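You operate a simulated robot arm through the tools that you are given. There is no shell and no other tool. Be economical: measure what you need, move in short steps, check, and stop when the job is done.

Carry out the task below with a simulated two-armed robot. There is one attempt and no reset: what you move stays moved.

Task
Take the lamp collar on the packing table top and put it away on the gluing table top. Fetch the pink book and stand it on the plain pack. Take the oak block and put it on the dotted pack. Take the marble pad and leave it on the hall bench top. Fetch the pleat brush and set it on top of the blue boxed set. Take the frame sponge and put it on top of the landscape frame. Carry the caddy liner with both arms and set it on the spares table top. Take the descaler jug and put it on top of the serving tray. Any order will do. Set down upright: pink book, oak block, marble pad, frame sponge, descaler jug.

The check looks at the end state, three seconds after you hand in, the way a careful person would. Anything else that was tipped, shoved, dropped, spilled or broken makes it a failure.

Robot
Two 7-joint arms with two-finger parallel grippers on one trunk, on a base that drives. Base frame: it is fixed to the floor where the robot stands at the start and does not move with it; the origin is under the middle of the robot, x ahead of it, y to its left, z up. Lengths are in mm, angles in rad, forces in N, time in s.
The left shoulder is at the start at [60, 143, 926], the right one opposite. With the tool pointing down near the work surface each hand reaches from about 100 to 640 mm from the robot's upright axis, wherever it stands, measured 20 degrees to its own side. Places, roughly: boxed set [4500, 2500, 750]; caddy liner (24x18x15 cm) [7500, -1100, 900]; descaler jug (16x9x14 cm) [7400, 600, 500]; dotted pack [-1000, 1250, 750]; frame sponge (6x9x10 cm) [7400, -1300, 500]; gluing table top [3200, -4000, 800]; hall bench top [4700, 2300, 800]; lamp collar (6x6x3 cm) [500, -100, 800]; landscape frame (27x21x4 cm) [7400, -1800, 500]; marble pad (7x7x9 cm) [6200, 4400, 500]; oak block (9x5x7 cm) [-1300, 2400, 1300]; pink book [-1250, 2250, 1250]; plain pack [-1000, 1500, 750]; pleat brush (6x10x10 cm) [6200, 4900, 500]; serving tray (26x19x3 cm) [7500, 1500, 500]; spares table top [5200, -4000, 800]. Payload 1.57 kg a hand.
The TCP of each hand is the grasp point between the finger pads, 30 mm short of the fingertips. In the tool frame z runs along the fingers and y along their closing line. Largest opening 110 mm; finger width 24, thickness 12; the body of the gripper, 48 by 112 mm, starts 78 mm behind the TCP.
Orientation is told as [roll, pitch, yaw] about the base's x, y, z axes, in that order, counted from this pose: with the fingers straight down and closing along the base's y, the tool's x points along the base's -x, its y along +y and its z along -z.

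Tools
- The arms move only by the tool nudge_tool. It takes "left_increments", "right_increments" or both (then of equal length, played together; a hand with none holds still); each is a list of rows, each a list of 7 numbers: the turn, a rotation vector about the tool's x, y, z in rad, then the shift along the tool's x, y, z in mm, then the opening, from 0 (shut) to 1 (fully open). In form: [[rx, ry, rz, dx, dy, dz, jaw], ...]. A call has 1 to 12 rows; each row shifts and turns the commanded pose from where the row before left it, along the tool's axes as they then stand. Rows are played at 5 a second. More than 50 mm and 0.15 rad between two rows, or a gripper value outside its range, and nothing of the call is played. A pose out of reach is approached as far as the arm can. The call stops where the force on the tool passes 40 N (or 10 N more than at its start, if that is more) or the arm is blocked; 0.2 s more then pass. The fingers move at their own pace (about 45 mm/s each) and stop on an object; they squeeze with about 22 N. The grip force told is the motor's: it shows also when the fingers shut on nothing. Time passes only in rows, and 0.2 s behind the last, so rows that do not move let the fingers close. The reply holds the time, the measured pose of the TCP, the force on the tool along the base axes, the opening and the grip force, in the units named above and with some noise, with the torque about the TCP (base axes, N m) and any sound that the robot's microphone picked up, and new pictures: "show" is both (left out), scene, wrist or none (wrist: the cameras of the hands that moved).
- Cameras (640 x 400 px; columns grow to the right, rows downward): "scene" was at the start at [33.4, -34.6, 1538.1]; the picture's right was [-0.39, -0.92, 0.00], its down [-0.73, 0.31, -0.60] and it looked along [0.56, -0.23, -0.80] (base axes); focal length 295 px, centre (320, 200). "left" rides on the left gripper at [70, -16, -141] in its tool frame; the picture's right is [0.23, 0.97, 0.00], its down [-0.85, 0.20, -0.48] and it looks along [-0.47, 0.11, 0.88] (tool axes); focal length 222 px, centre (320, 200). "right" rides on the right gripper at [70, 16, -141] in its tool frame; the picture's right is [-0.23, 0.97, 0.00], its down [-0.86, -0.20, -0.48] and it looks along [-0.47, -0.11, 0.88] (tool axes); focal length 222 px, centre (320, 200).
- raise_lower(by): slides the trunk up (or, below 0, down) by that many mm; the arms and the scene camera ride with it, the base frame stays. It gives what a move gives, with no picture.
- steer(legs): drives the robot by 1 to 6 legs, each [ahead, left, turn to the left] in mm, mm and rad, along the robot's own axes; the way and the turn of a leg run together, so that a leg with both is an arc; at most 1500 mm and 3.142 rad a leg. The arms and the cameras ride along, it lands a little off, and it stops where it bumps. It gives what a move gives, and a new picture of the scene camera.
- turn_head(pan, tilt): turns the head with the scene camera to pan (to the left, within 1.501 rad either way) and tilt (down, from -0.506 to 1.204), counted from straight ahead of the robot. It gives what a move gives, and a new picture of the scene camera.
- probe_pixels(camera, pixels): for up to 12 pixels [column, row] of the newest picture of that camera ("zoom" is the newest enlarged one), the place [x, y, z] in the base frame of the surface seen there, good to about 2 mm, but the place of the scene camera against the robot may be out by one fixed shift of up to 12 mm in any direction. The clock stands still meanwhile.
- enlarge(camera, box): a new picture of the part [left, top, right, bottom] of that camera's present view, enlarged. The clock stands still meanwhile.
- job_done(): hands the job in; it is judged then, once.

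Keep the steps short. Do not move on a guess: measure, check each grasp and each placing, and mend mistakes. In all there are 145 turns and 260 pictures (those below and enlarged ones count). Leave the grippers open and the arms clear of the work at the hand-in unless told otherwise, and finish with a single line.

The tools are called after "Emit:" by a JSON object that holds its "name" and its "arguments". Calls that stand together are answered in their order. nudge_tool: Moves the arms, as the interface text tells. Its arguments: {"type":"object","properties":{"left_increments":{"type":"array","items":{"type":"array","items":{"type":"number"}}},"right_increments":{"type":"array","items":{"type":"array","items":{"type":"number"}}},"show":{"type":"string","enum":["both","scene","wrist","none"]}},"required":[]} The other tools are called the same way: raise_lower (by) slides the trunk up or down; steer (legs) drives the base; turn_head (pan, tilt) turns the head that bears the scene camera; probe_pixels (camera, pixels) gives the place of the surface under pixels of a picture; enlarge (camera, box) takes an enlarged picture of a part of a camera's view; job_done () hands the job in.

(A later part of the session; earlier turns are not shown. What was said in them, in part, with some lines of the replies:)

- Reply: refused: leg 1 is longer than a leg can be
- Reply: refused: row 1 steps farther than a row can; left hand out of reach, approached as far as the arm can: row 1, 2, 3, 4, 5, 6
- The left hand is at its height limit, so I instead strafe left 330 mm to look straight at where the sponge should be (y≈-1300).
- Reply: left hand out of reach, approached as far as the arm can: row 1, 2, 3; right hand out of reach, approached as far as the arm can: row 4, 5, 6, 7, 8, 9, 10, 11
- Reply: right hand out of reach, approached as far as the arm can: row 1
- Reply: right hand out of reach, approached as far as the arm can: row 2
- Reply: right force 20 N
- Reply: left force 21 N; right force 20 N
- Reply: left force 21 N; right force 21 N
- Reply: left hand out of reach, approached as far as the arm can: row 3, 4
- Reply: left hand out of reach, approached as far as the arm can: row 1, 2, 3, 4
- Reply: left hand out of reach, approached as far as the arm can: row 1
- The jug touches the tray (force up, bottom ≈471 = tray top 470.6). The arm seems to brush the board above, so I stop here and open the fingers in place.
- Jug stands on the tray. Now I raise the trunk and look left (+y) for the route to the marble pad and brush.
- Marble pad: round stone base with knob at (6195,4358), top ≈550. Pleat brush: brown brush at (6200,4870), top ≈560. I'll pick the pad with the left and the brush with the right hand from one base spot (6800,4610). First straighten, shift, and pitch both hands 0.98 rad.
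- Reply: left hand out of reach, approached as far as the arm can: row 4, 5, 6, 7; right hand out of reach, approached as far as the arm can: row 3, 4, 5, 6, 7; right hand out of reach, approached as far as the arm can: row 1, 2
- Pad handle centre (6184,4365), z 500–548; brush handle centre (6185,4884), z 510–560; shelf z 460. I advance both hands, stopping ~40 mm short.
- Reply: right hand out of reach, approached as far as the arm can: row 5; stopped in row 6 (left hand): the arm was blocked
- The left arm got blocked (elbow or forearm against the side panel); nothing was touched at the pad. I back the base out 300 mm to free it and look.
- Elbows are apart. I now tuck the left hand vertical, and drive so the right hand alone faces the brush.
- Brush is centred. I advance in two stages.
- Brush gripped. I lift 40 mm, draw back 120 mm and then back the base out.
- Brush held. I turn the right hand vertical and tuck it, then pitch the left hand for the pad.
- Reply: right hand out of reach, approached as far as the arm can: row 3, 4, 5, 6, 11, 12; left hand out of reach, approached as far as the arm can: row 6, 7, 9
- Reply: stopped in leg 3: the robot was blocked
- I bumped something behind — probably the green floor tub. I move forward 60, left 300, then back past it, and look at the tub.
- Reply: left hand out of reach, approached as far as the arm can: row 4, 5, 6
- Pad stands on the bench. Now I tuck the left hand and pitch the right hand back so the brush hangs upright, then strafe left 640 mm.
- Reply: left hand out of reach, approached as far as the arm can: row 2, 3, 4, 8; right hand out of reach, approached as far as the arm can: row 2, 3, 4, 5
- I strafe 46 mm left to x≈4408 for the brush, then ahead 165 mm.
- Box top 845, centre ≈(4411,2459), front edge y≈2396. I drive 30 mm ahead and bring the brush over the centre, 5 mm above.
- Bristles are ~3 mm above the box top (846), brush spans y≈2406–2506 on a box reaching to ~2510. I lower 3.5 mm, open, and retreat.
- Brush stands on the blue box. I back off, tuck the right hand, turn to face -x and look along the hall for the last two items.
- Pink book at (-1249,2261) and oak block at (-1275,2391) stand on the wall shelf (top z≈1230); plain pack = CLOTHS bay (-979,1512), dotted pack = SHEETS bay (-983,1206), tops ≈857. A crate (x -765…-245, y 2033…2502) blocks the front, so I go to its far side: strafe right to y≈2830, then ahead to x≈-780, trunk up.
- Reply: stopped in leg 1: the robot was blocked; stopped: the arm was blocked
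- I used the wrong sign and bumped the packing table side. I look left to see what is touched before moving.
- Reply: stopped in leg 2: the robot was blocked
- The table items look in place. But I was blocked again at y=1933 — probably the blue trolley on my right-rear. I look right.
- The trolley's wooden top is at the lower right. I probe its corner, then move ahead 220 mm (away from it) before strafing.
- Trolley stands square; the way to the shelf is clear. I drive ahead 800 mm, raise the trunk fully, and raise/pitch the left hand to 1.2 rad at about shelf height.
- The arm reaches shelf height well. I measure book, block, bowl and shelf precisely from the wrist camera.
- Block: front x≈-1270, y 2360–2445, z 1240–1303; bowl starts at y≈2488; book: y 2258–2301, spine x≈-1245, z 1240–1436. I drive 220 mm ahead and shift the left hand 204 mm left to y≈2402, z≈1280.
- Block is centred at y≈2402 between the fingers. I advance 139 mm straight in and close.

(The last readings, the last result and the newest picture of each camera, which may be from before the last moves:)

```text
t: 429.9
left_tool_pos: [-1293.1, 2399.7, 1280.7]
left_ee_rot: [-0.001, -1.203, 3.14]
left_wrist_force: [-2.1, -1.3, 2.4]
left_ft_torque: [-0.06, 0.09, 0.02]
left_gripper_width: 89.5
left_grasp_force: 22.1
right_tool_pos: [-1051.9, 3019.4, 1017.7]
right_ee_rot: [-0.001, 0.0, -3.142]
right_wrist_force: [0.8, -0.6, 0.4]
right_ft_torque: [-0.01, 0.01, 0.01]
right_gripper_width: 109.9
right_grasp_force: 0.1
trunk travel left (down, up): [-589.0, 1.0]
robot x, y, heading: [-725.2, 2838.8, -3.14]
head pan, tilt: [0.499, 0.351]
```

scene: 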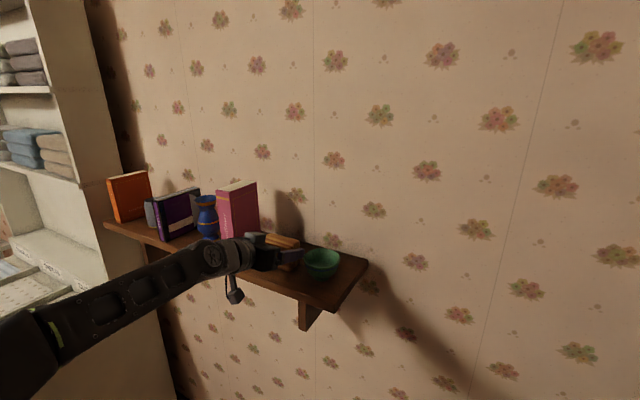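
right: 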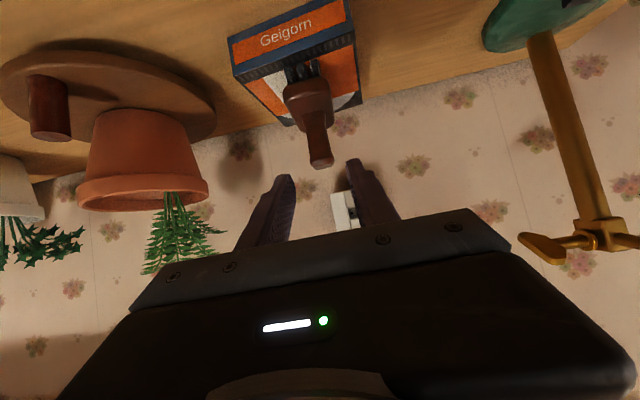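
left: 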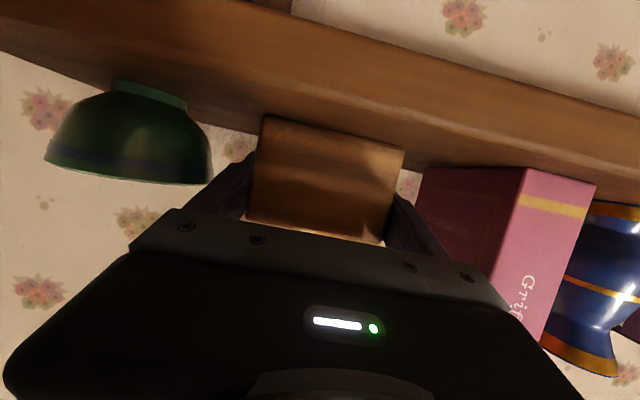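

Block gripped (89.5 mm). I lift it 30 mm, draw it back 150 mm, back the base out and drive round the crate to in front of the dresser (left = -y this time), lowering the arm on the way.

Emit:
{"name": "nudge_tool", "arguments": {"left_increments": [[0, 0, 0, -14, 0, -5.4, 0.5], [0, 0, 0, -14, 0, -5.4, 0.5], [0, 0, 0, 14, 0, -35, 0.5], [0, 0, 0, 14, 0, -35, 0.5], [0, 0, 0, 14, 0, -35, 0.5], [0, 0, 0, 14, 0, -35, 0.5], [0, 0, 0, 0, 0, 0, 0.5]], "show": "wrist"}}

Emit:
{"name": "steer", "arguments": {"legs": [[-1070, 0, 0], [0, 700, 0], [0, 730, 0]]}}

Emit:
{"name": "nudge_tool", "arguments": {"left_increments": [[0, 0, 0, 45, -35, 17, 0.5], [0, 0, 0, 45, -35, 17, 0.5], [0, 0, 0, 45, -35, 17, 0.5], [0, 0, 0, 45, -35, 17, 0.5], [0, 0, 0, 45, -35, 17, 0.5], [0, 0, 0, 0, -35, 0, 0.5], [0, 0, 0, 0, 0, 0, 0.5]], "show": "none"}}

Emit:
{"name": "turn_head", "arguments": {"pan": 0.1, "tilt": 0.35}}

```text
t: 431.5
left_tool_pos: [-1143.3, 2400.6, 1309.2]
left_ee_rot: [-0.002, -1.203, 3.14]
left_wrist_force: [-0.7, 0.7, -2.5]
left_ft_torque: [0.02, 0.0, 0.03]
left_gripper_width: 90.1
left_grasp_force: 21.7
right_tool_pos: [-1052.2, 3018.2, 1018.3]
right_ee_rot: [0.001, 0.0, -3.143]
right_wrist_force: [-0.1, 0.1, 0.3]
right_ft_torque: [0.02, 0.0, 0.03]
right_gripper_width: 109.8
right_grasp_force: 0.1
trunk travel left (down, up): [-589.0, 1.0]
robot x, y, heading: [-728.2, 2838.2, -3.134]
head pan, tilt: [0.499, 0.351]
```

left: 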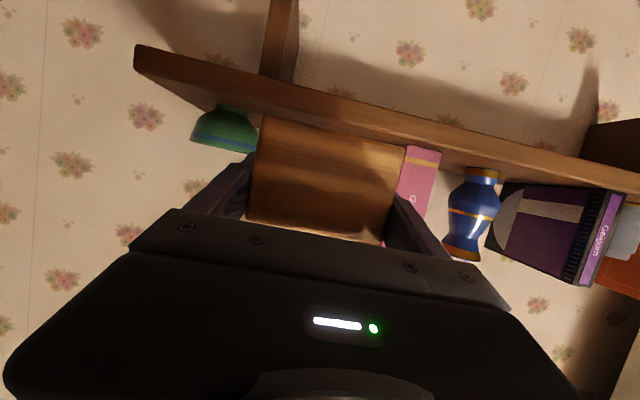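

```text
t: 444.1
left_tool_pos: [3.5, 957.8, 1309.1]
left_ee_rot: [-0.004, -1.205, -3.104]
left_wrist_force: [-0.1, -0.2, -1.8]
left_ft_torque: [0.02, -0.02, -0.04]
left_gripper_width: 90.0
left_grasp_force: 21.9
right_tool_pos: [72.1, 1578.9, 1017.4]
right_ee_rot: [0.0, 0.0, -3.105]
right_wrist_force: [-0.4, -0.8, -0.1]
right_ft_torque: [0.0, 0.04, 0.02]
right_gripper_width: 110.1
right_grasp_force: 0.1
trunk travel left (down, up): [-589.0, 1.0]
robot x, y, heading: [402.6, 1412.8, -3.105]
head pan, tilt: [0.499, 0.351]
```

scene: 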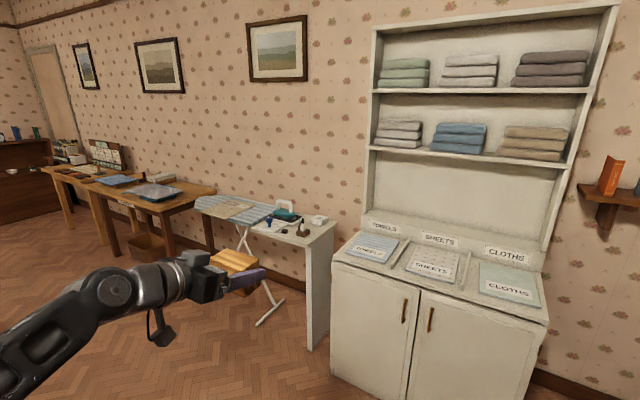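

```text
refused: row 1 steps farther than a row can; nothing moved
```

```text
t: 445.0
left_tool_pos: [3.8, 957.8, 1308.0]
left_ee_rot: [-0.002, -1.206, -3.104]
left_wrist_force: [0.7, -0.7, -2.1]
left_ft_torque: [0.04, -0.01, 0.03]
left_gripper_width: 89.9
left_grasp_force: 21.8
right_tool_pos: [72.2, 1579.5, 1017.6]
right_ee_rot: [0.003, 0.0, -3.105]
right_wrist_force: [0.2, -0.4, 0.0]
right_ft_torque: [-0.01, -0.01, 0.0]
right_gripper_width: 110.1
right_grasp_force: 0.0
trunk travel left (down, up): [-589.0, 1.0]
robot x, y, heading: [401.0, 1414.4, -3.106]
head pan, tilt: [0.099, 0.351]
```

scene: 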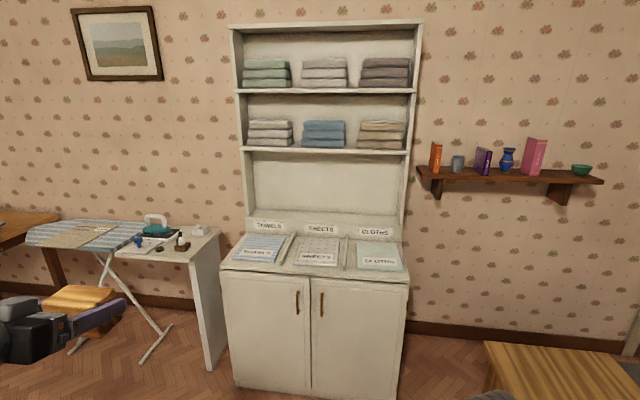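

Packs visible. I bring the block hand in front (right 248, down 288), straighten heading, drive 650 ahead, and probe the packs.

Emit:
{"name": "probe_pixels", "arguments": {"camera": "scene", "pixels": [[300, 240], [338, 240], [295, 264], [340, 266], [318, 250], [358, 242], [400, 244], [360, 270], [404, 270], [380, 256], [222, 270], [320, 152]]}}

Emit:
{"name": "nudge_tool", "arguments": {"left_increments": [[0, 0, 0, 33.5, -31, 13, 0.5], [0, 0, 0, 33.5, -31, 13, 0.5], [0, 0, 0, 33.5, -31, 13, 0.5], [0, 0, 0, 33.5, -31, 13, 0.5], [0, 0, 0, 33.5, -31, 13, 0.5], [0, 0, 0, 33.5, -31, 13, 0.5], [0, 0, 0, 33.5, -31, 13, 0.5], [0, 0, 0, 33.5, -31, 13, 0.5], [0, 0, 0, 0, 0, 0, 0.5]], "show": "none"}}

Emit:
{"name": "steer", "arguments": {"legs": [[0, 0, -0.035], [650, 0, 0]]}}

Emit:
{"name": "nudge_tool", "arguments": {"left_increments": [[0, 0, 0, 0, 0, 0, 0.5]], "show": "wrist"}}

```text
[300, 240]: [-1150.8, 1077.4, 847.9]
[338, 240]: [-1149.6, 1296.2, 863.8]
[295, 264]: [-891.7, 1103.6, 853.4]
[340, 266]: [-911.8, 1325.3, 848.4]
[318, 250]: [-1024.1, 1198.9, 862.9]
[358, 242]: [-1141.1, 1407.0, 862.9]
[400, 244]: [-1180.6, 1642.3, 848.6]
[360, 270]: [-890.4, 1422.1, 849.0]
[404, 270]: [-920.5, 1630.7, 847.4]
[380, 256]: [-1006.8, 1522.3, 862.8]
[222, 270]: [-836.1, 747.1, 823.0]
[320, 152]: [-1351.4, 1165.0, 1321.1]
```

```text
t: 447.0
left_tool_pos: [-115.3, 1128.7, 1088.3]
left_ee_rot: [-0.004, -1.203, -3.104]
left_wrist_force: [0.0, 0.1, -2.4]
left_ft_torque: [-0.01, 0.02, 0.02]
left_gripper_width: 89.8
left_grasp_force: 22.3
left hand out of reach, approached as far as the arm can: row 3, 4, 5, 6, 7, 8
right_tool_pos: [72.2, 1579.0, 1018.6]
right_ee_rot: [-0.001, -0.001, -3.105]
right_wrist_force: [0.3, -0.1, 0.4]
right_ft_torque: [0.02, 0.03, 0.0]
right_gripper_width: 110.3
right_grasp_force: 0.0
trunk travel left (down, up): [-589.0, 1.0]
robot x, y, heading: [402.1, 1410.2, -3.102]
head pan, tilt: [0.099, 0.351]
```

```text
t: 451.0
left_tool_pos: [-780.4, 1146.8, 1087.2]
left_ee_rot: [-0.001, -1.201, -3.143]
left_wrist_force: [0.3, -0.5, -1.3]
left_ft_torque: [0.02, 0.0, -0.02]
left_gripper_width: 89.9
left_grasp_force: 21.9
right_tool_pos: [-576.2, 1591.8, 1018.4]
right_ee_rot: [-0.001, 0.0, -3.139]
right_wrist_force: [0.6, -0.1, 0.5]
right_ft_torque: [0.05, 0.0, -0.01]
right_gripper_width: 109.9
right_grasp_force: 0.2
trunk travel left (down, up): [-589.0, 1.0]
robot x, y, heading: [-251.0, 1415.3, -3.138]
head pan, tilt: [0.099, 0.351]
```

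scene: 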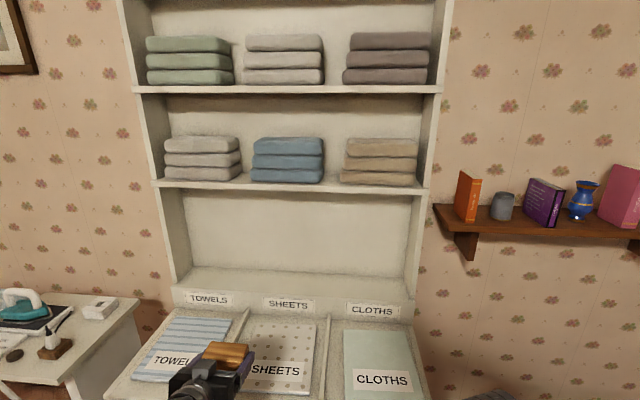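

```text
t: 451.4
left_tool_pos: [-779.1, 1145.9, 1087.9]
left_ee_rot: [-0.001, -1.202, -3.142]
left_wrist_force: [0.0, 0.2, -2.6]
left_ft_torque: [0.02, 0.03, 0.0]
left_gripper_width: 89.8
left_grasp_force: 21.8
right_tool_pos: [-575.4, 1590.5, 1017.1]
right_ee_rot: [0.0, 0.0, -3.14]
right_wrist_force: [0.2, -0.4, 0.3]
right_ft_torque: [0.01, 0.0, 0.03]
right_gripper_width: 110.0
right_grasp_force: 0.1
trunk travel left (down, up): [-589.0, 1.0]
robot x, y, heading: [-246.4, 1413.5, -3.136]
head pan, tilt: [0.099, 0.351]
```

left: 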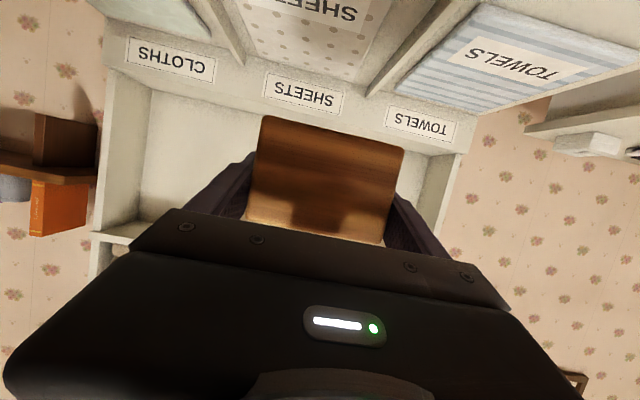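

Dotted pack top ≈856, y≈1105–1305, x≈-900…-1120. I lower the trunk 64, drive ahead 100, and bring the block over (-1000,1206) at ~10 mm height.

Emit:
{"name": "raise_lower", "arguments": {"by": -64}}

Emit:
{"name": "steer", "arguments": {"legs": [[100, 0, -0.004]]}}

Emit:
{"name": "nudge_tool", "arguments": {"left_increments": [[0, 0, 0, 0, -30, 0, 0.5], [0, 0, 0, 0, -30, 0, 0.5], [0, 0, 0, 13, 0, 31, 0.5], [0, 0, 0, 13, 0, 31, 0.5], [0, 0, 0, 13, 0, 31, 0.5], [0, 0, 0, 13, 0, 31, 0.5], [0, 0, 0, 13, 0, 31, 0.5], [0, 0, 0, 0, 0, 0, 0.5]]}}

```text
t: 452.4
left_tool_pos: [-779.6, 1146.6, 1023.9]
left_ee_rot: [-0.001, -1.204, -3.142]
left_wrist_force: [0.3, -0.5, -1.2]
left_ft_torque: [-0.01, 0.03, 0.02]
left_gripper_width: 89.7
left_grasp_force: 22.3
right_tool_pos: [-575.5, 1589.7, 953.3]
right_ee_rot: [0.0, -0.001, -3.141]
right_wrist_force: [-0.4, -0.5, 0.2]
right_ft_torque: [0.0, -0.01, -0.02]
right_gripper_width: 110.0
right_grasp_force: 0.0
trunk travel left (down, up): [-525.0, 65.0]
robot x, y, heading: [-249.5, 1412.9, -3.137]
head pan, tilt: [0.099, 0.351]
```

```text
t: 453.6
left_tool_pos: [-882.8, 1149.9, 1022.8]
left_ee_rot: [-0.002, -1.2, 3.135]
left_wrist_force: [-0.1, 0.0, -2.6]
left_ft_torque: [-0.02, -0.02, 0.0]
left_gripper_width: 89.7
left_grasp_force: 22.0
right_tool_pos: [-676.1, 1593.1, 951.8]
right_ee_rot: [0.0, 0.001, 3.135]
right_wrist_force: [-0.3, 1.4, -0.1]
right_ft_torque: [-0.03, -0.03, -0.02]
right_gripper_width: 110.1
right_grasp_force: 0.1
trunk travel left (down, up): [-525.0, 65.0]
robot x, y, heading: [-352.4, 1415.5, 3.133]
head pan, tilt: [0.099, 0.351]
```

scene: 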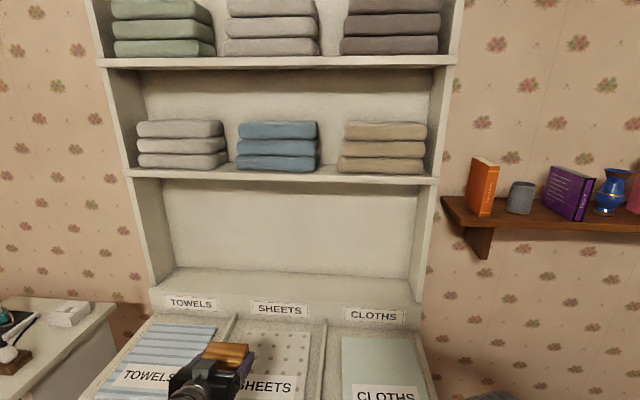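

```text
t: 455.4
left_tool_pos: [-1010.8, 1210.0, 909.8]
left_ee_rot: [-0.003, -1.203, 3.136]
left_wrist_force: [1.1, -0.6, -2.2]
left_ft_torque: [-0.01, 0.01, 0.01]
left_gripper_width: 89.7
left_grasp_force: 21.4
left hand out of reach, approached as far as the arm can: row 1
right_tool_pos: [-674.5, 1592.5, 953.2]
right_ee_rot: [-0.001, -0.001, 3.136]
right_wrist_force: [-0.4, -1.2, 0.0]
right_ft_torque: [0.01, 0.04, 0.02]
right_gripper_width: 110.0
right_grasp_force: 0.1
trunk travel left (down, up): [-525.0, 65.0]
robot x, y, heading: [-351.3, 1415.0, 3.135]
head pan, tilt: [0.099, 0.351]
```

scene: 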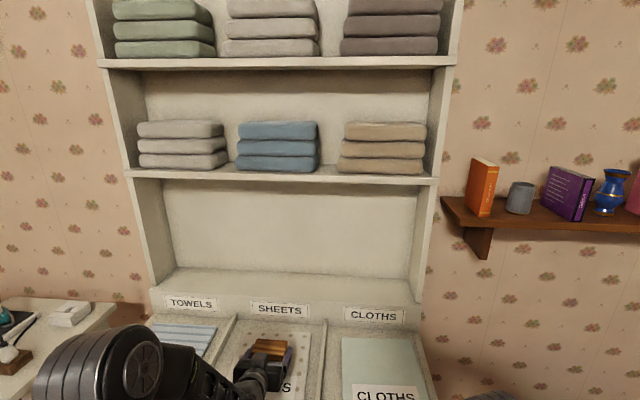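
left: 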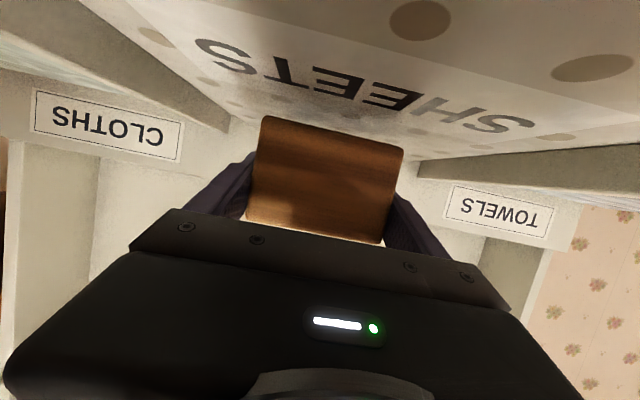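

Block hovers ~10 mm above the dotted pack. I lower 13 mm, open, and retreat along the tool axis.

Emit:
{"name": "nudge_tool", "arguments": {"left_increments": [[0, 0, 0, 5.6, 0, 2.2, 0.5], [0, 0, 0, 3.7, 0, 1.4, 0.5], [0, 0, 0, 2.8, 0, 1.1, 0.5], [0, 0, 0, 0, 0, 0, 0.5], [0, 0, 0, 0, 0, 0, 1], [0, 0, 0, 0, 0, 0, 1], [0, 0, 0, 0, 0, -25, 1], [0, 0, 0, 0, 0, -35, 1], [0, 0, 0, 0, 0, -40, 1], [0, 0, 0, 0, 0, -40, 1], [0, 0, 0, 0, 0, 0, 1]]}}

```text
t: 457.8
left_tool_pos: [-889.1, 1207.7, 946.9]
left_ee_rot: [-0.002, -1.201, 3.136]
left_wrist_force: [0.0, 0.2, -0.2]
left_ft_torque: [0.01, -0.04, -0.01]
left_gripper_width: 110.0
left_grasp_force: 0.1
left hand out of reach, approached as far as the arm can: row 10
right_tool_pos: [-674.9, 1592.9, 954.0]
right_ee_rot: [0.001, 0.001, 3.136]
right_wrist_force: [0.0, 0.1, 0.6]
right_ft_torque: [-0.01, 0.0, 0.02]
right_gripper_width: 110.0
right_grasp_force: 0.0
trunk travel left (down, up): [-525.0, 65.0]
robot x, y, heading: [-351.3, 1415.2, 3.131]
head pan, tilt: [0.099, 0.351]
```

scene: 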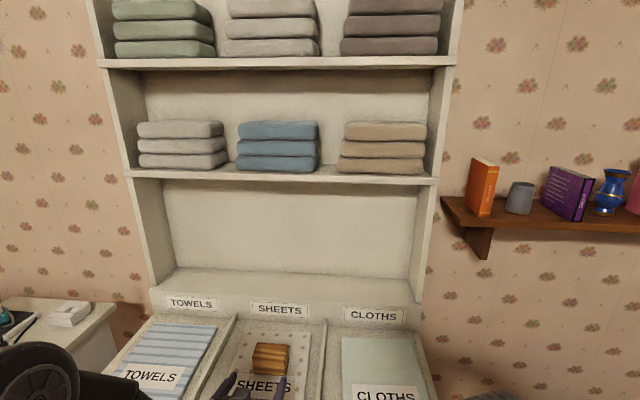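
left: 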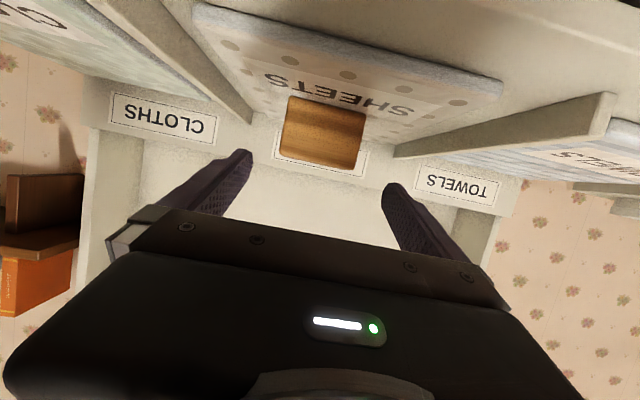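

Block stands on the dotted pack. Now the book: back out, round the crate to its far side, trunk up, left hand up to z≈1305 and pitch 1.3.

Emit:
{"name": "steer", "arguments": {"legs": [[-750, 0, 0.006], [0, -705, 0], [0, -705, 0], [850, 0, 0]]}}

Emit:
{"name": "raise_lower", "arguments": {"by": 64}}

Emit:
{"name": "nudge_tool", "arguments": {"left_increments": [[0, 0, 0, -46, 0, -17.7, 1], [0, 0, 0, -46, 0, -17.7, 1], [0, 0, 0, -46, 0, -17.7, 1], [0, 0, 0, -46, 0, -17.7, 1], [0, 0, 0, -46, 0, -17.7, 1], [0, 0, 0, -46, 0, -17.7, 0.8], [0, -0.1, 0, 0, 20, 0, 0.8], [0, 0, 0, 0, 40, 0, 0.8], [0, 0, 0, 0, 0, 0, 0.8]], "show": "scene"}}

```text
t: 472.8
left_tool_pos: [-969.5, 2603.4, 946.0]
left_ee_rot: [0.0, -1.201, 3.136]
left_wrist_force: [0.3, 0.3, 0.1]
left_ft_torque: [-0.01, -0.03, 0.01]
left_gripper_width: 110.1
left_grasp_force: 0.0
right_tool_pos: [-757.8, 2986.6, 954.1]
right_ee_rot: [0.0, 0.0, 3.136]
right_wrist_force: [-0.4, 0.0, -0.1]
right_ft_torque: [0.01, 0.01, 0.0]
right_gripper_width: 110.0
right_grasp_force: 0.0
trunk travel left (down, up): [-525.0, 65.0]
robot x, y, heading: [-430.6, 2807.9, 3.137]
head pan, tilt: [0.099, 0.351]
```

scene: 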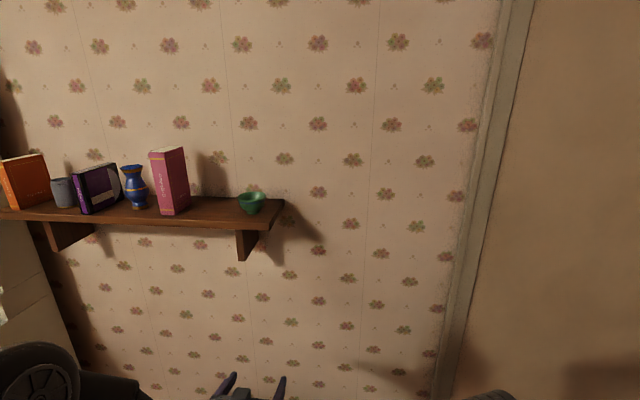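

```text
t: 473.8
left_tool_pos: [-969.7, 2603.3, 1008.8]
left_ee_rot: [0.0, -1.202, 3.137]
left_wrist_force: [-0.1, -0.3, 0.1]
left_ft_torque: [-0.01, -0.01, -0.02]
left_gripper_width: 110.2
left_grasp_force: 0.0
right_tool_pos: [-757.8, 2985.1, 1016.9]
right_ee_rot: [0.001, 0.002, 3.136]
right_wrist_force: [-0.3, 0.3, -0.2]
right_ft_torque: [0.01, 0.02, -0.03]
right_gripper_width: 109.9
right_grasp_force: 0.0
trunk travel left (down, up): [-589.0, 1.0]
robot x, y, heading: [-427.3, 2806.1, 3.139]
head pan, tilt: [0.099, 0.351]
```

```text
t: 475.8
left_tool_pos: [-975.1, 2545.9, 1309.2]
left_ee_rot: [-0.004, -1.303, 3.137]
left_wrist_force: [0.0, -0.2, -0.5]
left_ft_torque: [0.02, -0.01, 0.01]
left_gripper_width: 88.1
left_grasp_force: 0.2
left hand out of reach, approached as far as the arm can: row 7
right_tool_pos: [-756.3, 2987.5, 1018.2]
right_ee_rot: [0.003, 0.001, 3.137]
right_wrist_force: [-0.5, 0.3, 0.1]
right_ft_torque: [0.0, 0.02, -0.02]
right_gripper_width: 110.1
right_grasp_force: 0.1
trunk travel left (down, up): [-589.0, 1.0]
robot x, y, heading: [-430.2, 2803.2, 3.138]
head pan, tilt: [0.099, 0.351]
```

scene: 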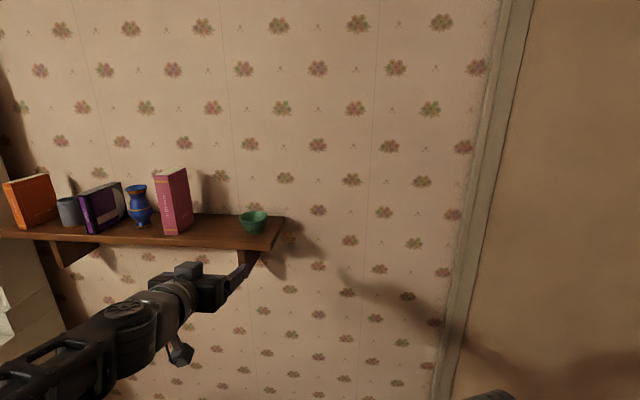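

I step 12 mm off the crate, drive 180 ahead, and shift the left hand 267 mm left to the book's y≈2279.

Emit:
{"name": "steer", "arguments": {"legs": [[0, -12, 0.004], [180, 0, 0]]}}

Emit:
{"name": "nudge_tool", "arguments": {"left_increments": [[0, 0, 0, 0, 45, 0, 0.8], [0, 0, 0, 0, 45, 0, 0.8], [0, 0, 0, 0, 45, 0, 0.8], [0, 0, 0, 0, 45, 0, 0.8], [0, 0, 0, 0, 45, 0, 0.8], [0, 0, 0, 0, 45, 0, 0.8], [0, 0, 0, 0, 8, 0, 0.8], [0, 0, 0, 0, 0, 0, 0.8]]}}

Emit:
{"name": "probe_pixels", "arguments": {"camera": "left", "pixels": [[320, 130], [320, 160], [300, 150], [310, 150], [330, 150], [340, 150], [350, 150], [320, 190], [290, 150], [380, 150]]}}

```text
t: 477.6
left_tool_pos: [-1154.3, 2556.0, 1307.8]
left_ee_rot: [-0.004, -1.302, 3.14]
left_wrist_force: [-0.6, 1.1, -0.2]
left_ft_torque: [-0.04, 0.02, -0.02]
left_gripper_width: 88.0
left_grasp_force: 0.0
right_tool_pos: [-937.0, 2997.7, 1018.1]
right_ee_rot: [-0.001, 0.002, 3.138]
right_wrist_force: [0.3, 0.6, 0.3]
right_ft_torque: [0.01, 0.02, 0.0]
right_gripper_width: 109.9
right_grasp_force: 0.0
trunk travel left (down, up): [-589.0, 1.0]
robot x, y, heading: [-610.4, 2816.6, 3.141]
head pan, tilt: [0.099, 0.351]
```

scene: 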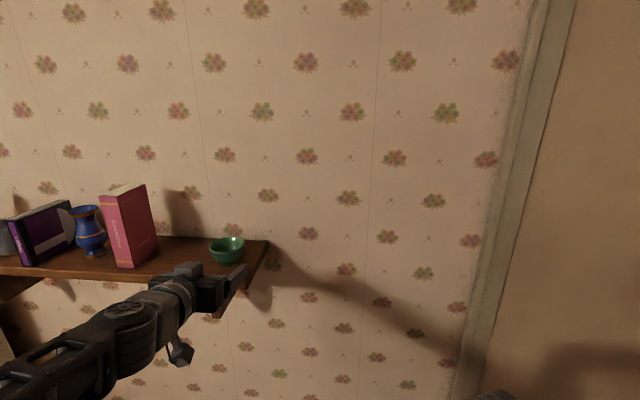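

```text
t: 479.4
left_tool_pos: [-1153.5, 2277.6, 1308.8]
left_ee_rot: [-0.002, -1.302, 3.139]
left_wrist_force: [0.1, 0.4, 0.6]
left_ft_torque: [0.0, 0.01, -0.01]
left_gripper_width: 87.8
left_grasp_force: 0.0
right_tool_pos: [-935.4, 2998.6, 1017.2]
right_ee_rot: [-0.002, 0.0, 3.138]
right_wrist_force: [0.3, 0.0, 0.0]
right_ft_torque: [-0.02, -0.01, 0.04]
right_gripper_width: 110.0
right_grasp_force: 0.1
trunk travel left (down, up): [-589.0, 1.0]
robot x, y, heading: [-611.9, 2819.6, 3.141]
head pan, tilt: [0.099, 0.351]
```

scene: 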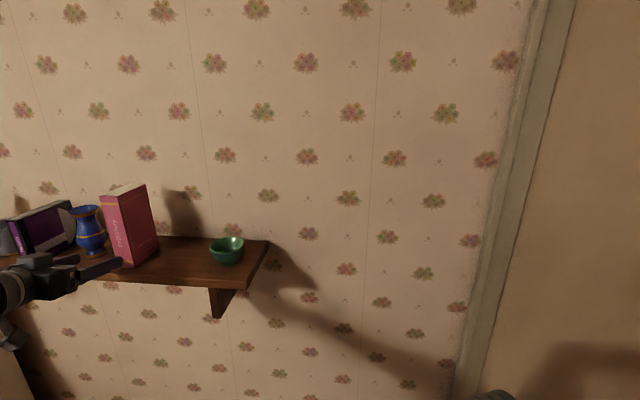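
left: 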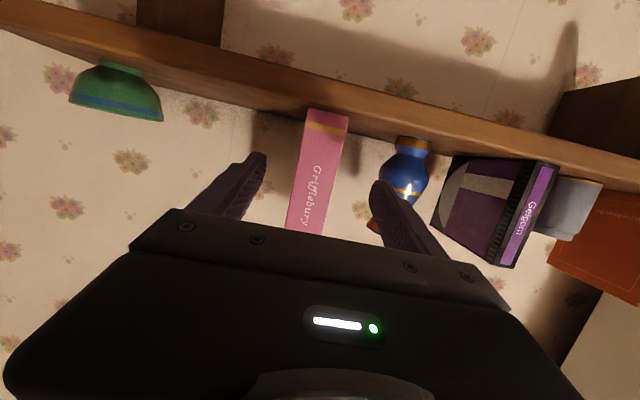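

```text
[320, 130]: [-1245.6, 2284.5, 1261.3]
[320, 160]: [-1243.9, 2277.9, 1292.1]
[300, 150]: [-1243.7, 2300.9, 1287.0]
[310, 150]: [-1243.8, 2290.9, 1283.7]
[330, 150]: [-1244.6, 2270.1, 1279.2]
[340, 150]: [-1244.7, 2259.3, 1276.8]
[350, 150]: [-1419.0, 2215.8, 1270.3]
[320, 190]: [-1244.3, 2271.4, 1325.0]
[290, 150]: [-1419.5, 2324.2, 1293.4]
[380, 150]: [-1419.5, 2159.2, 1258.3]
```

Book centred (y 2258–2301; hand at 2278). I insert by driving the base 132 mm ahead, then close.

Emit:
{"name": "steer", "arguments": {"legs": [[132, 0, 0]]}}

Emit:
{"name": "nudge_tool", "arguments": {"left_increments": [[0, 0, 0, 0, 0, 0, 0.8], [0, 0, 0, 0, 0, 0, 0.5], [0, 0, 0, 0, 0, 0, 0.2], [0, 0, 0, 0, 0, 0, 0.2], [0, 0, 0, 0, 0, 0, 0.2], [0, 0, 0, 0, 0, 0, 0.2]]}}

```text
t: 480.7
left_tool_pos: [-1286.6, 2279.6, 1310.0]
left_ee_rot: [-0.004, -1.304, 3.139]
left_wrist_force: [-1.2, 0.5, 0.8]
left_ft_torque: [-0.01, -0.01, 0.02]
left_gripper_width: 88.0
left_grasp_force: 0.0
right_tool_pos: [-1068.4, 2998.3, 1016.4]
right_ee_rot: [0.0, 0.001, 3.136]
right_wrist_force: [-0.6, -0.5, 0.6]
right_ft_torque: [0.0, -0.01, 0.04]
right_gripper_width: 109.9
right_grasp_force: 0.1
trunk travel left (down, up): [-589.0, 1.0]
robot x, y, heading: [-740.2, 2817.4, 3.136]
head pan, tilt: [0.099, 0.351]
```

scene: 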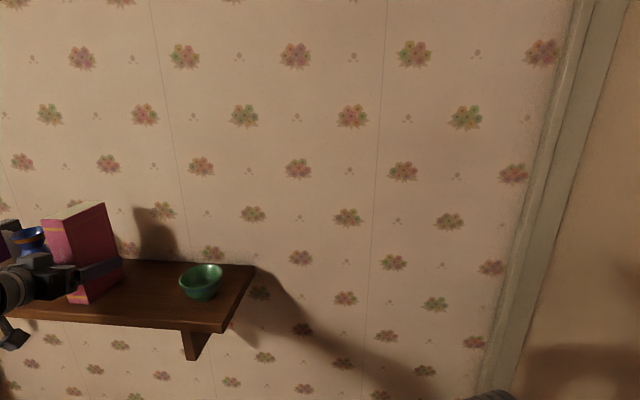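

```text
t: 482.1
left_tool_pos: [-1283.4, 2278.6, 1308.8]
left_ee_rot: [-0.004, -1.303, 3.138]
left_wrist_force: [0.6, -0.4, 0.2]
left_ft_torque: [-0.15, 0.01, 0.11]
left_gripper_width: 44.9
left_grasp_force: 22.1
right_tool_pos: [-1065.7, 2997.8, 1017.6]
right_ee_rot: [0.0, -0.001, 3.138]
right_wrist_force: [0.1, -0.4, 0.2]
right_ft_torque: [-0.02, 0.01, 0.01]
right_gripper_width: 109.8
right_grasp_force: 0.0
trunk travel left (down, up): [-589.0, 1.0]
robot x, y, heading: [-740.4, 2820.3, 3.137]
head pan, tilt: [0.099, 0.351]
```

scene: 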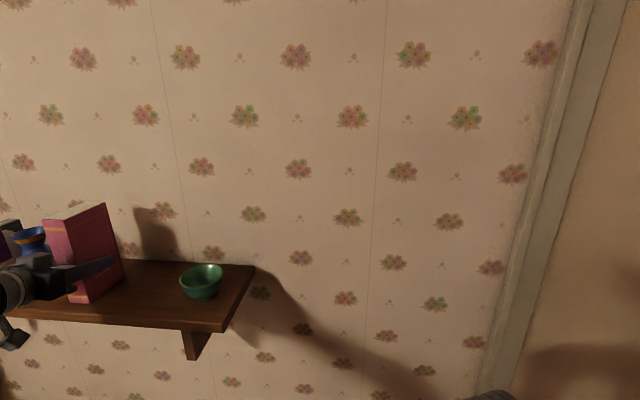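
left: 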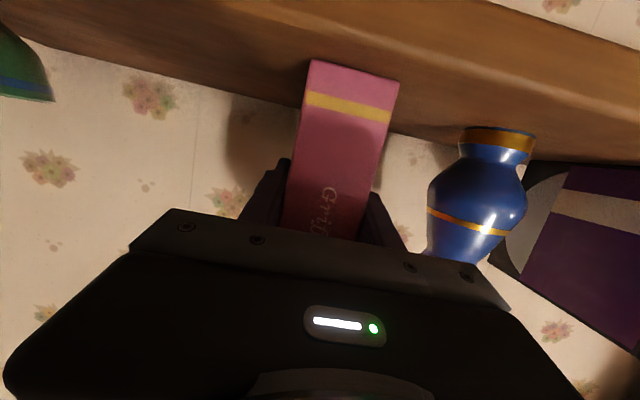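

Book gripped (45 mm). I lift 25 mm and check it stays upright before backing out.

Emit:
{"name": "nudge_tool", "arguments": {"left_increments": [[0, 0, 0, -8, 0, -2.2, 0.2], [0, 0, 0, -8, 0, -2.2, 0.2], [0, 0, 0, -8, 0, -2.2, 0.2], [0, 0, 0, 0, 0, 0, 0.2]]}}

```text
t: 483.1
left_tool_pos: [-1285.6, 2278.4, 1334.7]
left_ee_rot: [-0.006, -1.301, 3.14]
left_wrist_force: [0.3, 0.2, -5.1]
left_ft_torque: [0.0, -0.03, 0.02]
left_gripper_width: 44.9
left_grasp_force: 23.0
right_tool_pos: [-1066.2, 2997.9, 1017.5]
right_ee_rot: [0.001, 0.0, 3.139]
right_wrist_force: [0.0, -0.4, -0.4]
right_ft_torque: [0.0, 0.01, 0.02]
right_gripper_width: 110.1
right_grasp_force: 0.1
trunk travel left (down, up): [-589.0, 1.0]
robot x, y, heading: [-742.7, 2821.3, 3.136]
head pan, tilt: [0.099, 0.351]
```

scene: 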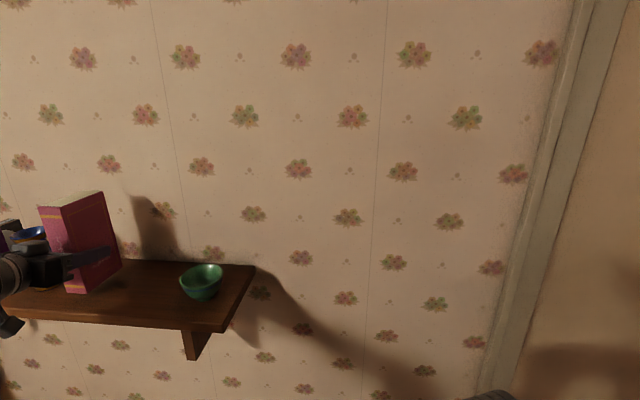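
left: 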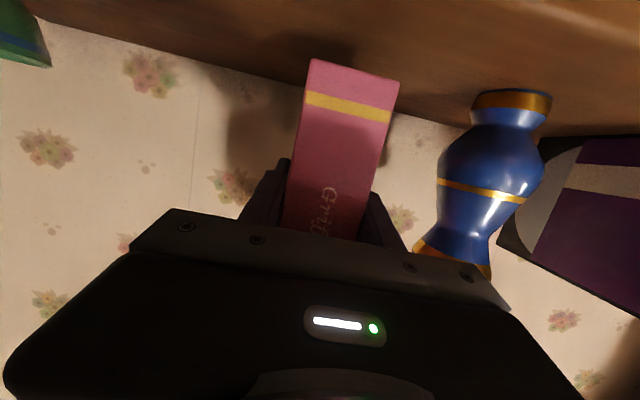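

Book is held upright. I back out, drive round the crate to y≈1690, bring the hand in and down, and approach the dresser.

Emit:
{"name": "steer", "arguments": {"legs": [[-1140, 0, 0.004], [0, 565, 0], [0, 565, 0]]}}

Emit:
{"name": "nudge_tool", "arguments": {"left_increments": [[0, 0, 0, 28, -36, 8, 0.2], [0, 0, 0, 28, -36, 8, 0.2], [0, 0, 0, 28, -36, 8, 0.2], [0, 0, 0, 28, -36, 8, 0.2], [0, 0, 0, 28, -36, 8, 0.2], [0, 0, 0, 28, -36, 8, 0.2], [0, 0, 0, 28, -36, 8, 0.2], [0, 0, 0, 28, -36, 8, 0.2], [0, 0, 0, 28, -36, 8, 0.2], [0, 0, 0, 0, -36, 0, 0.2], [0, 0, 0, 0, 0, 0, 0.2]], "show": "wrist"}}

```text
t: 494.6
left_tool_pos: [-155.5, 1159.8, 1333.6]
left_ee_rot: [-0.007, -1.303, 3.134]
left_wrist_force: [-0.5, -0.2, -4.7]
left_ft_torque: [-0.03, -0.06, -0.03]
left_gripper_width: 44.9
left_grasp_force: 21.7
right_tool_pos: [69.0, 1878.6, 1016.1]
right_ee_rot: [-0.002, 0.0, 3.13]
right_wrist_force: [0.7, 0.6, 0.1]
right_ft_torque: [-0.01, 0.03, -0.01]
right_gripper_width: 110.2
right_grasp_force: 0.0
trunk travel left (down, up): [-589.0, 1.0]
robot x, y, heading: [390.2, 1696.5, 3.133]
head pan, tilt: [0.099, 0.351]
```

scene: 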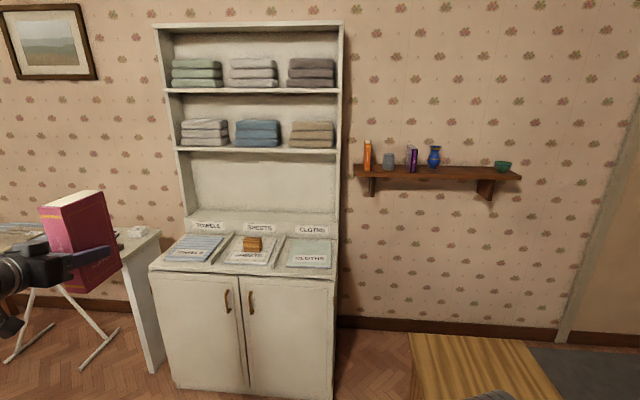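

```text
t: 497.0
left_tool_pos: [-158.7, 1523.2, 1074.1]
left_ee_rot: [-0.003, -1.299, 3.132]
left_wrist_force: [-0.3, 0.6, -5.2]
left_ft_torque: [-0.02, -0.1, 0.02]
left_gripper_width: 45.0
left_grasp_force: 21.9
left hand out of reach, approached as far as the arm can: row 9
right_tool_pos: [68.3, 1878.4, 1017.3]
right_ee_rot: [0.0, 0.001, 3.129]
right_wrist_force: [0.5, 0.5, -0.3]
right_ft_torque: [-0.03, 0.01, 0.02]
right_gripper_width: 109.8
right_grasp_force: 0.0
trunk travel left (down, up): [-589.0, 1.0]
robot x, y, heading: [396.8, 1695.8, 3.134]
head pan, tilt: [0.099, 0.351]
```

left: 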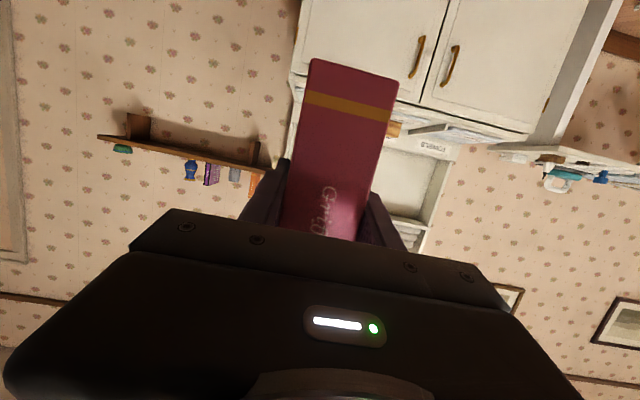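

Hand is in place (y≈1523). I lower the trunk 64 mm and drive 790 mm ahead, then look.

Emit:
{"name": "raise_lower", "arguments": {"by": -64}}

Emit:
{"name": "steer", "arguments": {"legs": [[790, 0, 0.008]]}}

Emit:
{"name": "nudge_tool", "arguments": {"left_increments": [[0, 0, 0, 20, 0, 5.5, 0.2], [0, 0, 0, 20, 0, 5.5, 0.2], [0, 0, 0, 0, 0, 0, 0.2]]}}

```text
t: 498.0
left_tool_pos: [-157.6, 1522.1, 1009.8]
left_ee_rot: [-0.003, -1.302, 3.133]
left_wrist_force: [-0.2, 0.1, -4.8]
left_ft_torque: [0.02, -0.05, 0.01]
left_gripper_width: 45.1
left_grasp_force: 21.7
right_tool_pos: [68.7, 1878.8, 954.4]
right_ee_rot: [-0.001, -0.001, 3.131]
right_wrist_force: [0.1, -0.2, 0.4]
right_ft_torque: [-0.01, -0.02, 0.01]
right_gripper_width: 110.1
right_grasp_force: 0.0
trunk travel left (down, up): [-525.0, 65.0]
robot x, y, heading: [394.3, 1695.0, 3.131]
head pan, tilt: [0.099, 0.351]
```

```text
t: 502.2
left_tool_pos: [-934.7, 1531.2, 1009.5]
left_ee_rot: [-0.003, -1.299, 3.132]
left_wrist_force: [-0.5, 0.5, -5.1]
left_ft_torque: [0.01, -0.02, -0.01]
left_gripper_width: 45.1
left_grasp_force: 22.0
right_tool_pos: [-707.2, 1885.8, 953.2]
right_ee_rot: [0.001, 0.0, 3.131]
right_wrist_force: [-0.4, 0.0, 0.0]
right_ft_torque: [0.01, -0.05, -0.01]
right_gripper_width: 109.7
right_grasp_force: 0.1
trunk travel left (down, up): [-525.0, 65.0]
robot x, y, heading: [-382.3, 1707.5, 3.133]
head pan, tilt: [0.099, 0.351]
```

scene: 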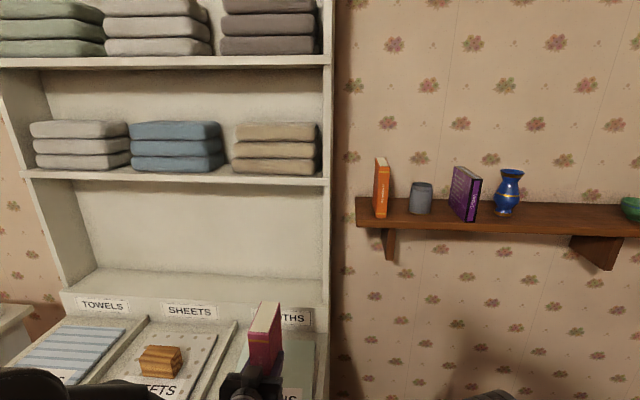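

```text
t: 503.0
left_tool_pos: [-933.4, 1532.8, 968.5]
left_ee_rot: [-0.004, -1.3, 3.133]
left_wrist_force: [-0.4, -0.6, -5.6]
left_ft_torque: [-0.02, -0.04, 0.01]
left_gripper_width: 44.8
left_grasp_force: 22.0
right_tool_pos: [-707.8, 1886.2, 954.6]
right_ee_rot: [0.001, 0.0, 3.132]
right_wrist_force: [-0.3, -0.3, -0.3]
right_ft_torque: [0.0, 0.01, 0.01]
right_gripper_width: 109.6
right_grasp_force: 0.1
trunk travel left (down, up): [-525.0, 65.0]
robot x, y, heading: [-381.5, 1707.2, 3.132]
head pan, tilt: [0.099, 0.351]
```

scene: 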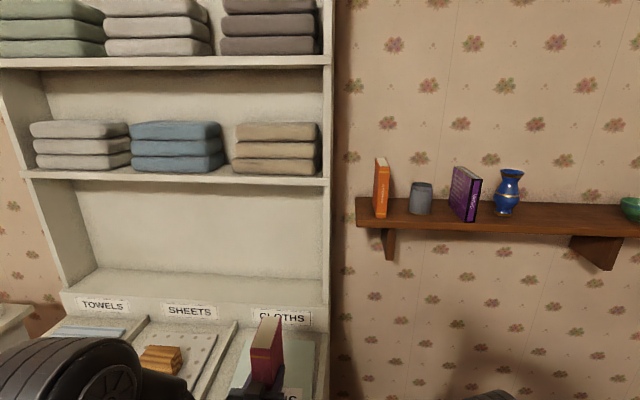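
left: 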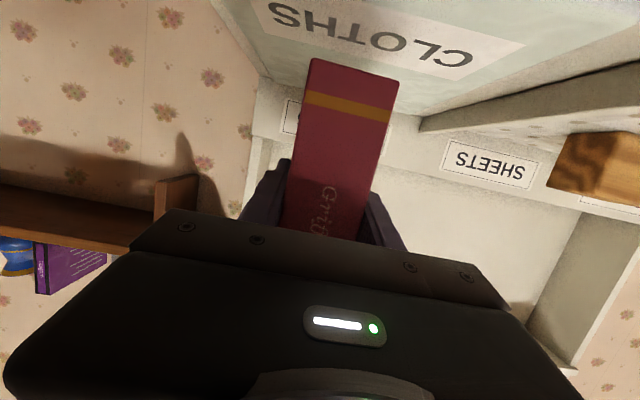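

I probe the plain pack around the book.

Emit:
{"name": "probe_pixels", "arguments": {"camera": "left", "pixels": [[290, 60], [420, 90], [280, 20], [520, 40], [250, 60], [400, 110], [640, 10], [225, 20], [262, 78], [415, 122]]}}

Emit:
{"name": "nudge_tool", "arguments": {"left_increments": [[0, 0, 0, -6.6, 7, 24, 0.2], [0, 0, 0, -6.6, 7, 24, 0.2], [0, 0, 0, 18, 0, 5, 0.2], [0, 0, 0, 0, 0, 0, 0.2]], "show": "wrist"}}

```text
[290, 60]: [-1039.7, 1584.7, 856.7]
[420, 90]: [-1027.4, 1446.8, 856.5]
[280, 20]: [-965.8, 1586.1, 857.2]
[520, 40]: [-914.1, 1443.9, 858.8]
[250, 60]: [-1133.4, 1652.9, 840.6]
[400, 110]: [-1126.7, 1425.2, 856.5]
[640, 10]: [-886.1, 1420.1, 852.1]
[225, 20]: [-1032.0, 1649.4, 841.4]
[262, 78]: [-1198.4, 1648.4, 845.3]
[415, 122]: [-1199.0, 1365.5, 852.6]
```

```text
t: 504.0
left_tool_pos: [-985.0, 1519.5, 949.3]
left_ee_rot: [0.0, -1.302, 3.131]
left_wrist_force: [0.2, -0.6, -5.3]
left_ft_torque: [-0.02, -0.07, 0.01]
left_gripper_width: 44.9
left_grasp_force: 22.0
right_tool_pos: [-709.4, 1885.3, 952.7]
right_ee_rot: [0.0, 0.0, 3.132]
right_wrist_force: [-0.8, -0.1, -0.1]
right_ft_torque: [-0.05, 0.01, 0.02]
right_gripper_width: 110.1
right_grasp_force: 0.1
trunk travel left (down, up): [-525.0, 65.0]
robot x, y, heading: [-384.6, 1700.8, 3.13]
head pan, tilt: [0.099, 0.351]
```

left: 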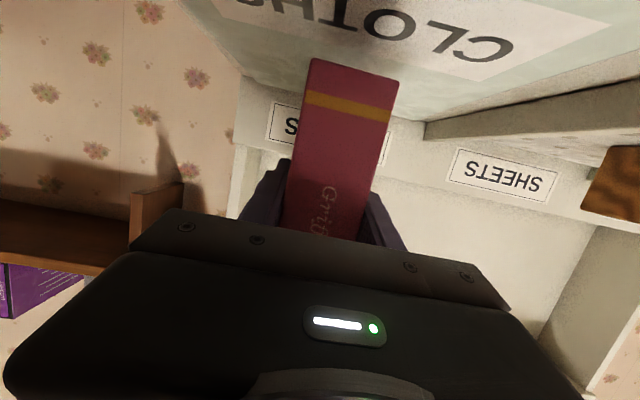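

Pack top 857; the book's bottom is ~24 mm above. I lower 22 mm gently.

Emit:
{"name": "nudge_tool", "arguments": {"left_increments": [[0, 0, 0, 10, 0, 2.7, 0.2], [0, 0, 0, 7, 0, 1.9, 0.2], [0, 0, 0, 4, 0, 1.1, 0.2], [0, 0, 0, 0, 0, 0, 0.2]], "show": "wrist"}}

```text
t: 505.0
left_tool_pos: [-984.6, 1517.0, 928.7]
left_ee_rot: [-0.004, -1.3, 3.133]
left_wrist_force: [-0.7, -0.8, -3.8]
left_ft_torque: [0.0, -0.03, 0.02]
left_gripper_width: 44.6
left_grasp_force: 21.9
right_tool_pos: [-708.4, 1886.2, 954.1]
right_ee_rot: [0.001, -0.001, 3.13]
right_wrist_force: [0.7, 0.1, -0.4]
right_ft_torque: [0.02, -0.03, 0.02]
right_gripper_width: 109.9
right_grasp_force: 0.2
trunk travel left (down, up): [-525.0, 65.0]
robot x, y, heading: [-385.4, 1705.9, 3.133]
head pan, tilt: [0.099, 0.351]
```

left: 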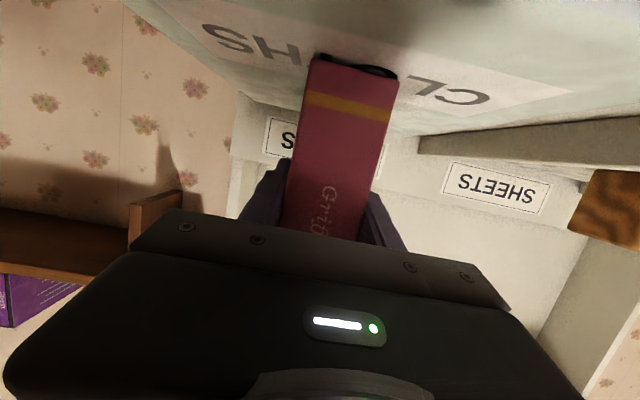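

About 3 mm left; I lower that and read the force.

Emit:
{"name": "nudge_tool", "arguments": {"left_increments": [[0, 0, 0, 1.7, 0, 0.4, 0.2], [0, 0, 0, 1.4, 0, 0.4, 0.2], [0, 0, 0, 0, 0, 0, 0.2]], "show": "none"}}

```text
t: 505.8
left_tool_pos: [-985.1, 1517.8, 927.6]
left_ee_rot: [-0.002, -1.303, 3.131]
left_wrist_force: [-2.9, -0.4, 1.2]
left_ft_torque: [-0.06, 0.48, -0.04]
left_gripper_width: 45.0
left_grasp_force: 22.4
right_tool_pos: [-707.6, 1886.3, 954.1]
right_ee_rot: [0.0, 0.001, 3.132]
right_wrist_force: [-0.1, -0.3, -0.1]
right_ft_torque: [-0.03, 0.01, 0.01]
right_gripper_width: 110.1
right_grasp_force: 0.0
trunk travel left (down, up): [-525.0, 65.0]
robot x, y, heading: [-385.8, 1703.3, 3.132]
head pan, tilt: [0.099, 0.351]
```

Contact made. I open gently and retreat straight back.

Emit:
{"name": "nudge_tool", "arguments": {"left_increments": [[0, 0, 0, 0.7, 0, 0.2, 0.2], [0, 0, 0, 0, 0, 0, 0.45], [0, 0, 0, 0, 0, 0, 0.6], [0, 0, 0, 0, 0, 0, 0.75], [0, 0, 0, 0, 0, 0, 0.75], [0, 0, 0, 6, 0, -22, 0.75], [0, 0, 0, 9, 0, -34, 0.75], [0, 0, 0, 0, 0, 0, 0.75]]}}

```text
t: 507.6
left_tool_pos: [-926.8, 1518.2, 922.3]
left_ee_rot: [-0.001, -1.303, 3.129]
left_wrist_force: [0.7, -0.3, 0.0]
left_ft_torque: [-0.02, -0.02, -0.04]
left_gripper_width: 82.3
left_grasp_force: 0.0
right_tool_pos: [-706.8, 1886.0, 953.4]
right_ee_rot: [0.0, 0.0, 3.131]
right_wrist_force: [0.3, 0.2, -0.3]
right_ft_torque: [0.0, -0.02, -0.01]
right_gripper_width: 109.8
right_grasp_force: 0.1
trunk travel left (down, up): [-525.0, 65.0]
robot x, y, heading: [-387.8, 1703.7, 3.133]
head pan, tilt: [0.099, 0.351]
```

scene: 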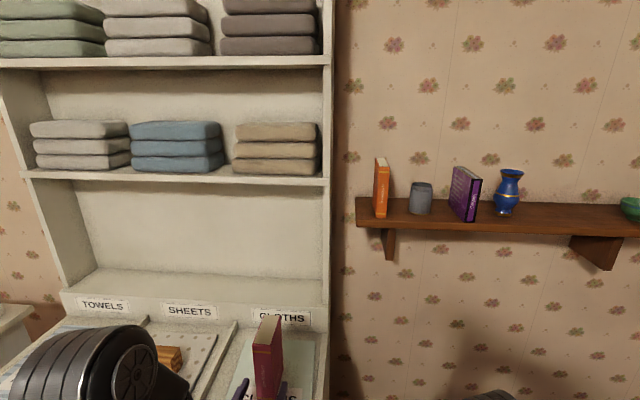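
left: 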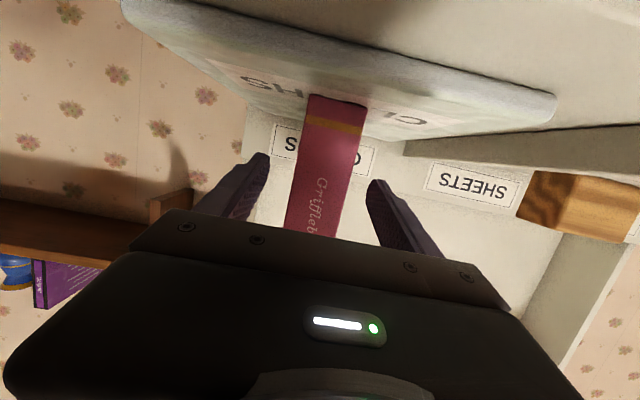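

The book stands upright on the plain pack. I back the base away 450 mm and take a last look.

Emit:
{"name": "steer", "arguments": {"legs": [[-500, 0, 0]]}}

Emit:
{"name": "enlarge", "arguments": {"camera": "scene", "box": [130, 200, 400, 340]}}

```text
t: 510.5
left_tool_pos: [-431.0, 1509.1, 923.1]
left_ee_rot: [-0.003, -1.302, -3.141]
left_wrist_force: [-0.4, -0.1, 0.1]
left_ft_torque: [0.01, 0.0, -0.01]
left_gripper_width: 82.4
left_grasp_force: 0.0
right_tool_pos: [-216.3, 1879.9, 953.7]
right_ee_rot: [-0.001, -0.001, -3.139]
right_wrist_force: [-0.9, 0.1, 0.3]
right_ft_torque: [0.02, 0.01, 0.01]
right_gripper_width: 110.1
right_grasp_force: 0.1
trunk travel left (down, up): [-525.0, 65.0]
robot x, y, heading: [109.2, 1701.8, -3.143]
head pan, tilt: [0.099, 0.351]
```

scene: 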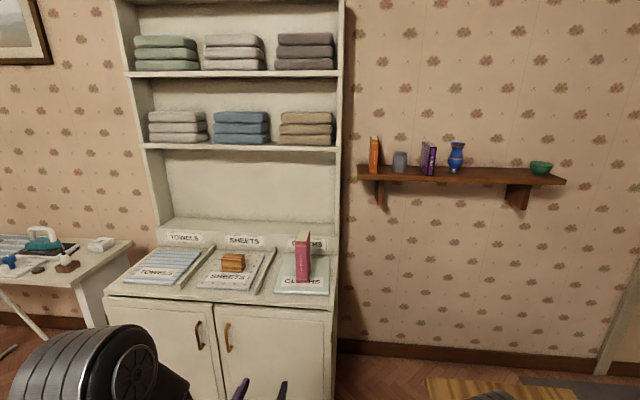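

```text
2.37 times, centred on (265, 270) of scene
```

zoom: 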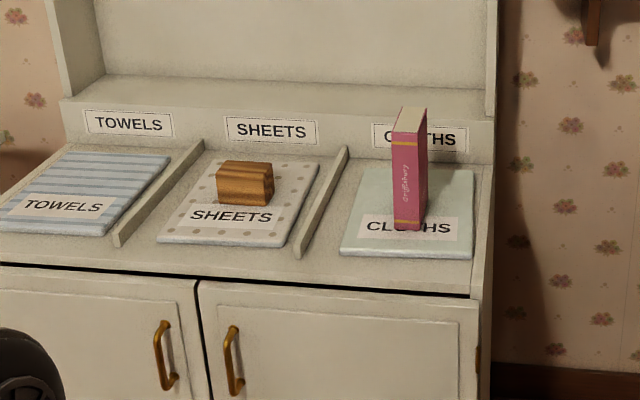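

Both items stand on their packs, the grippers are open and the arms are clear. I hand in.

Emit:
{"name": "job_done", "arguments": {}}

```text
The job is handed in.
```

All eight items were moved to their places and the job is handed in; along the way I bumped the packing table, the green floor tub and (probably) the trolley, and none of them looked out of place afterwards.
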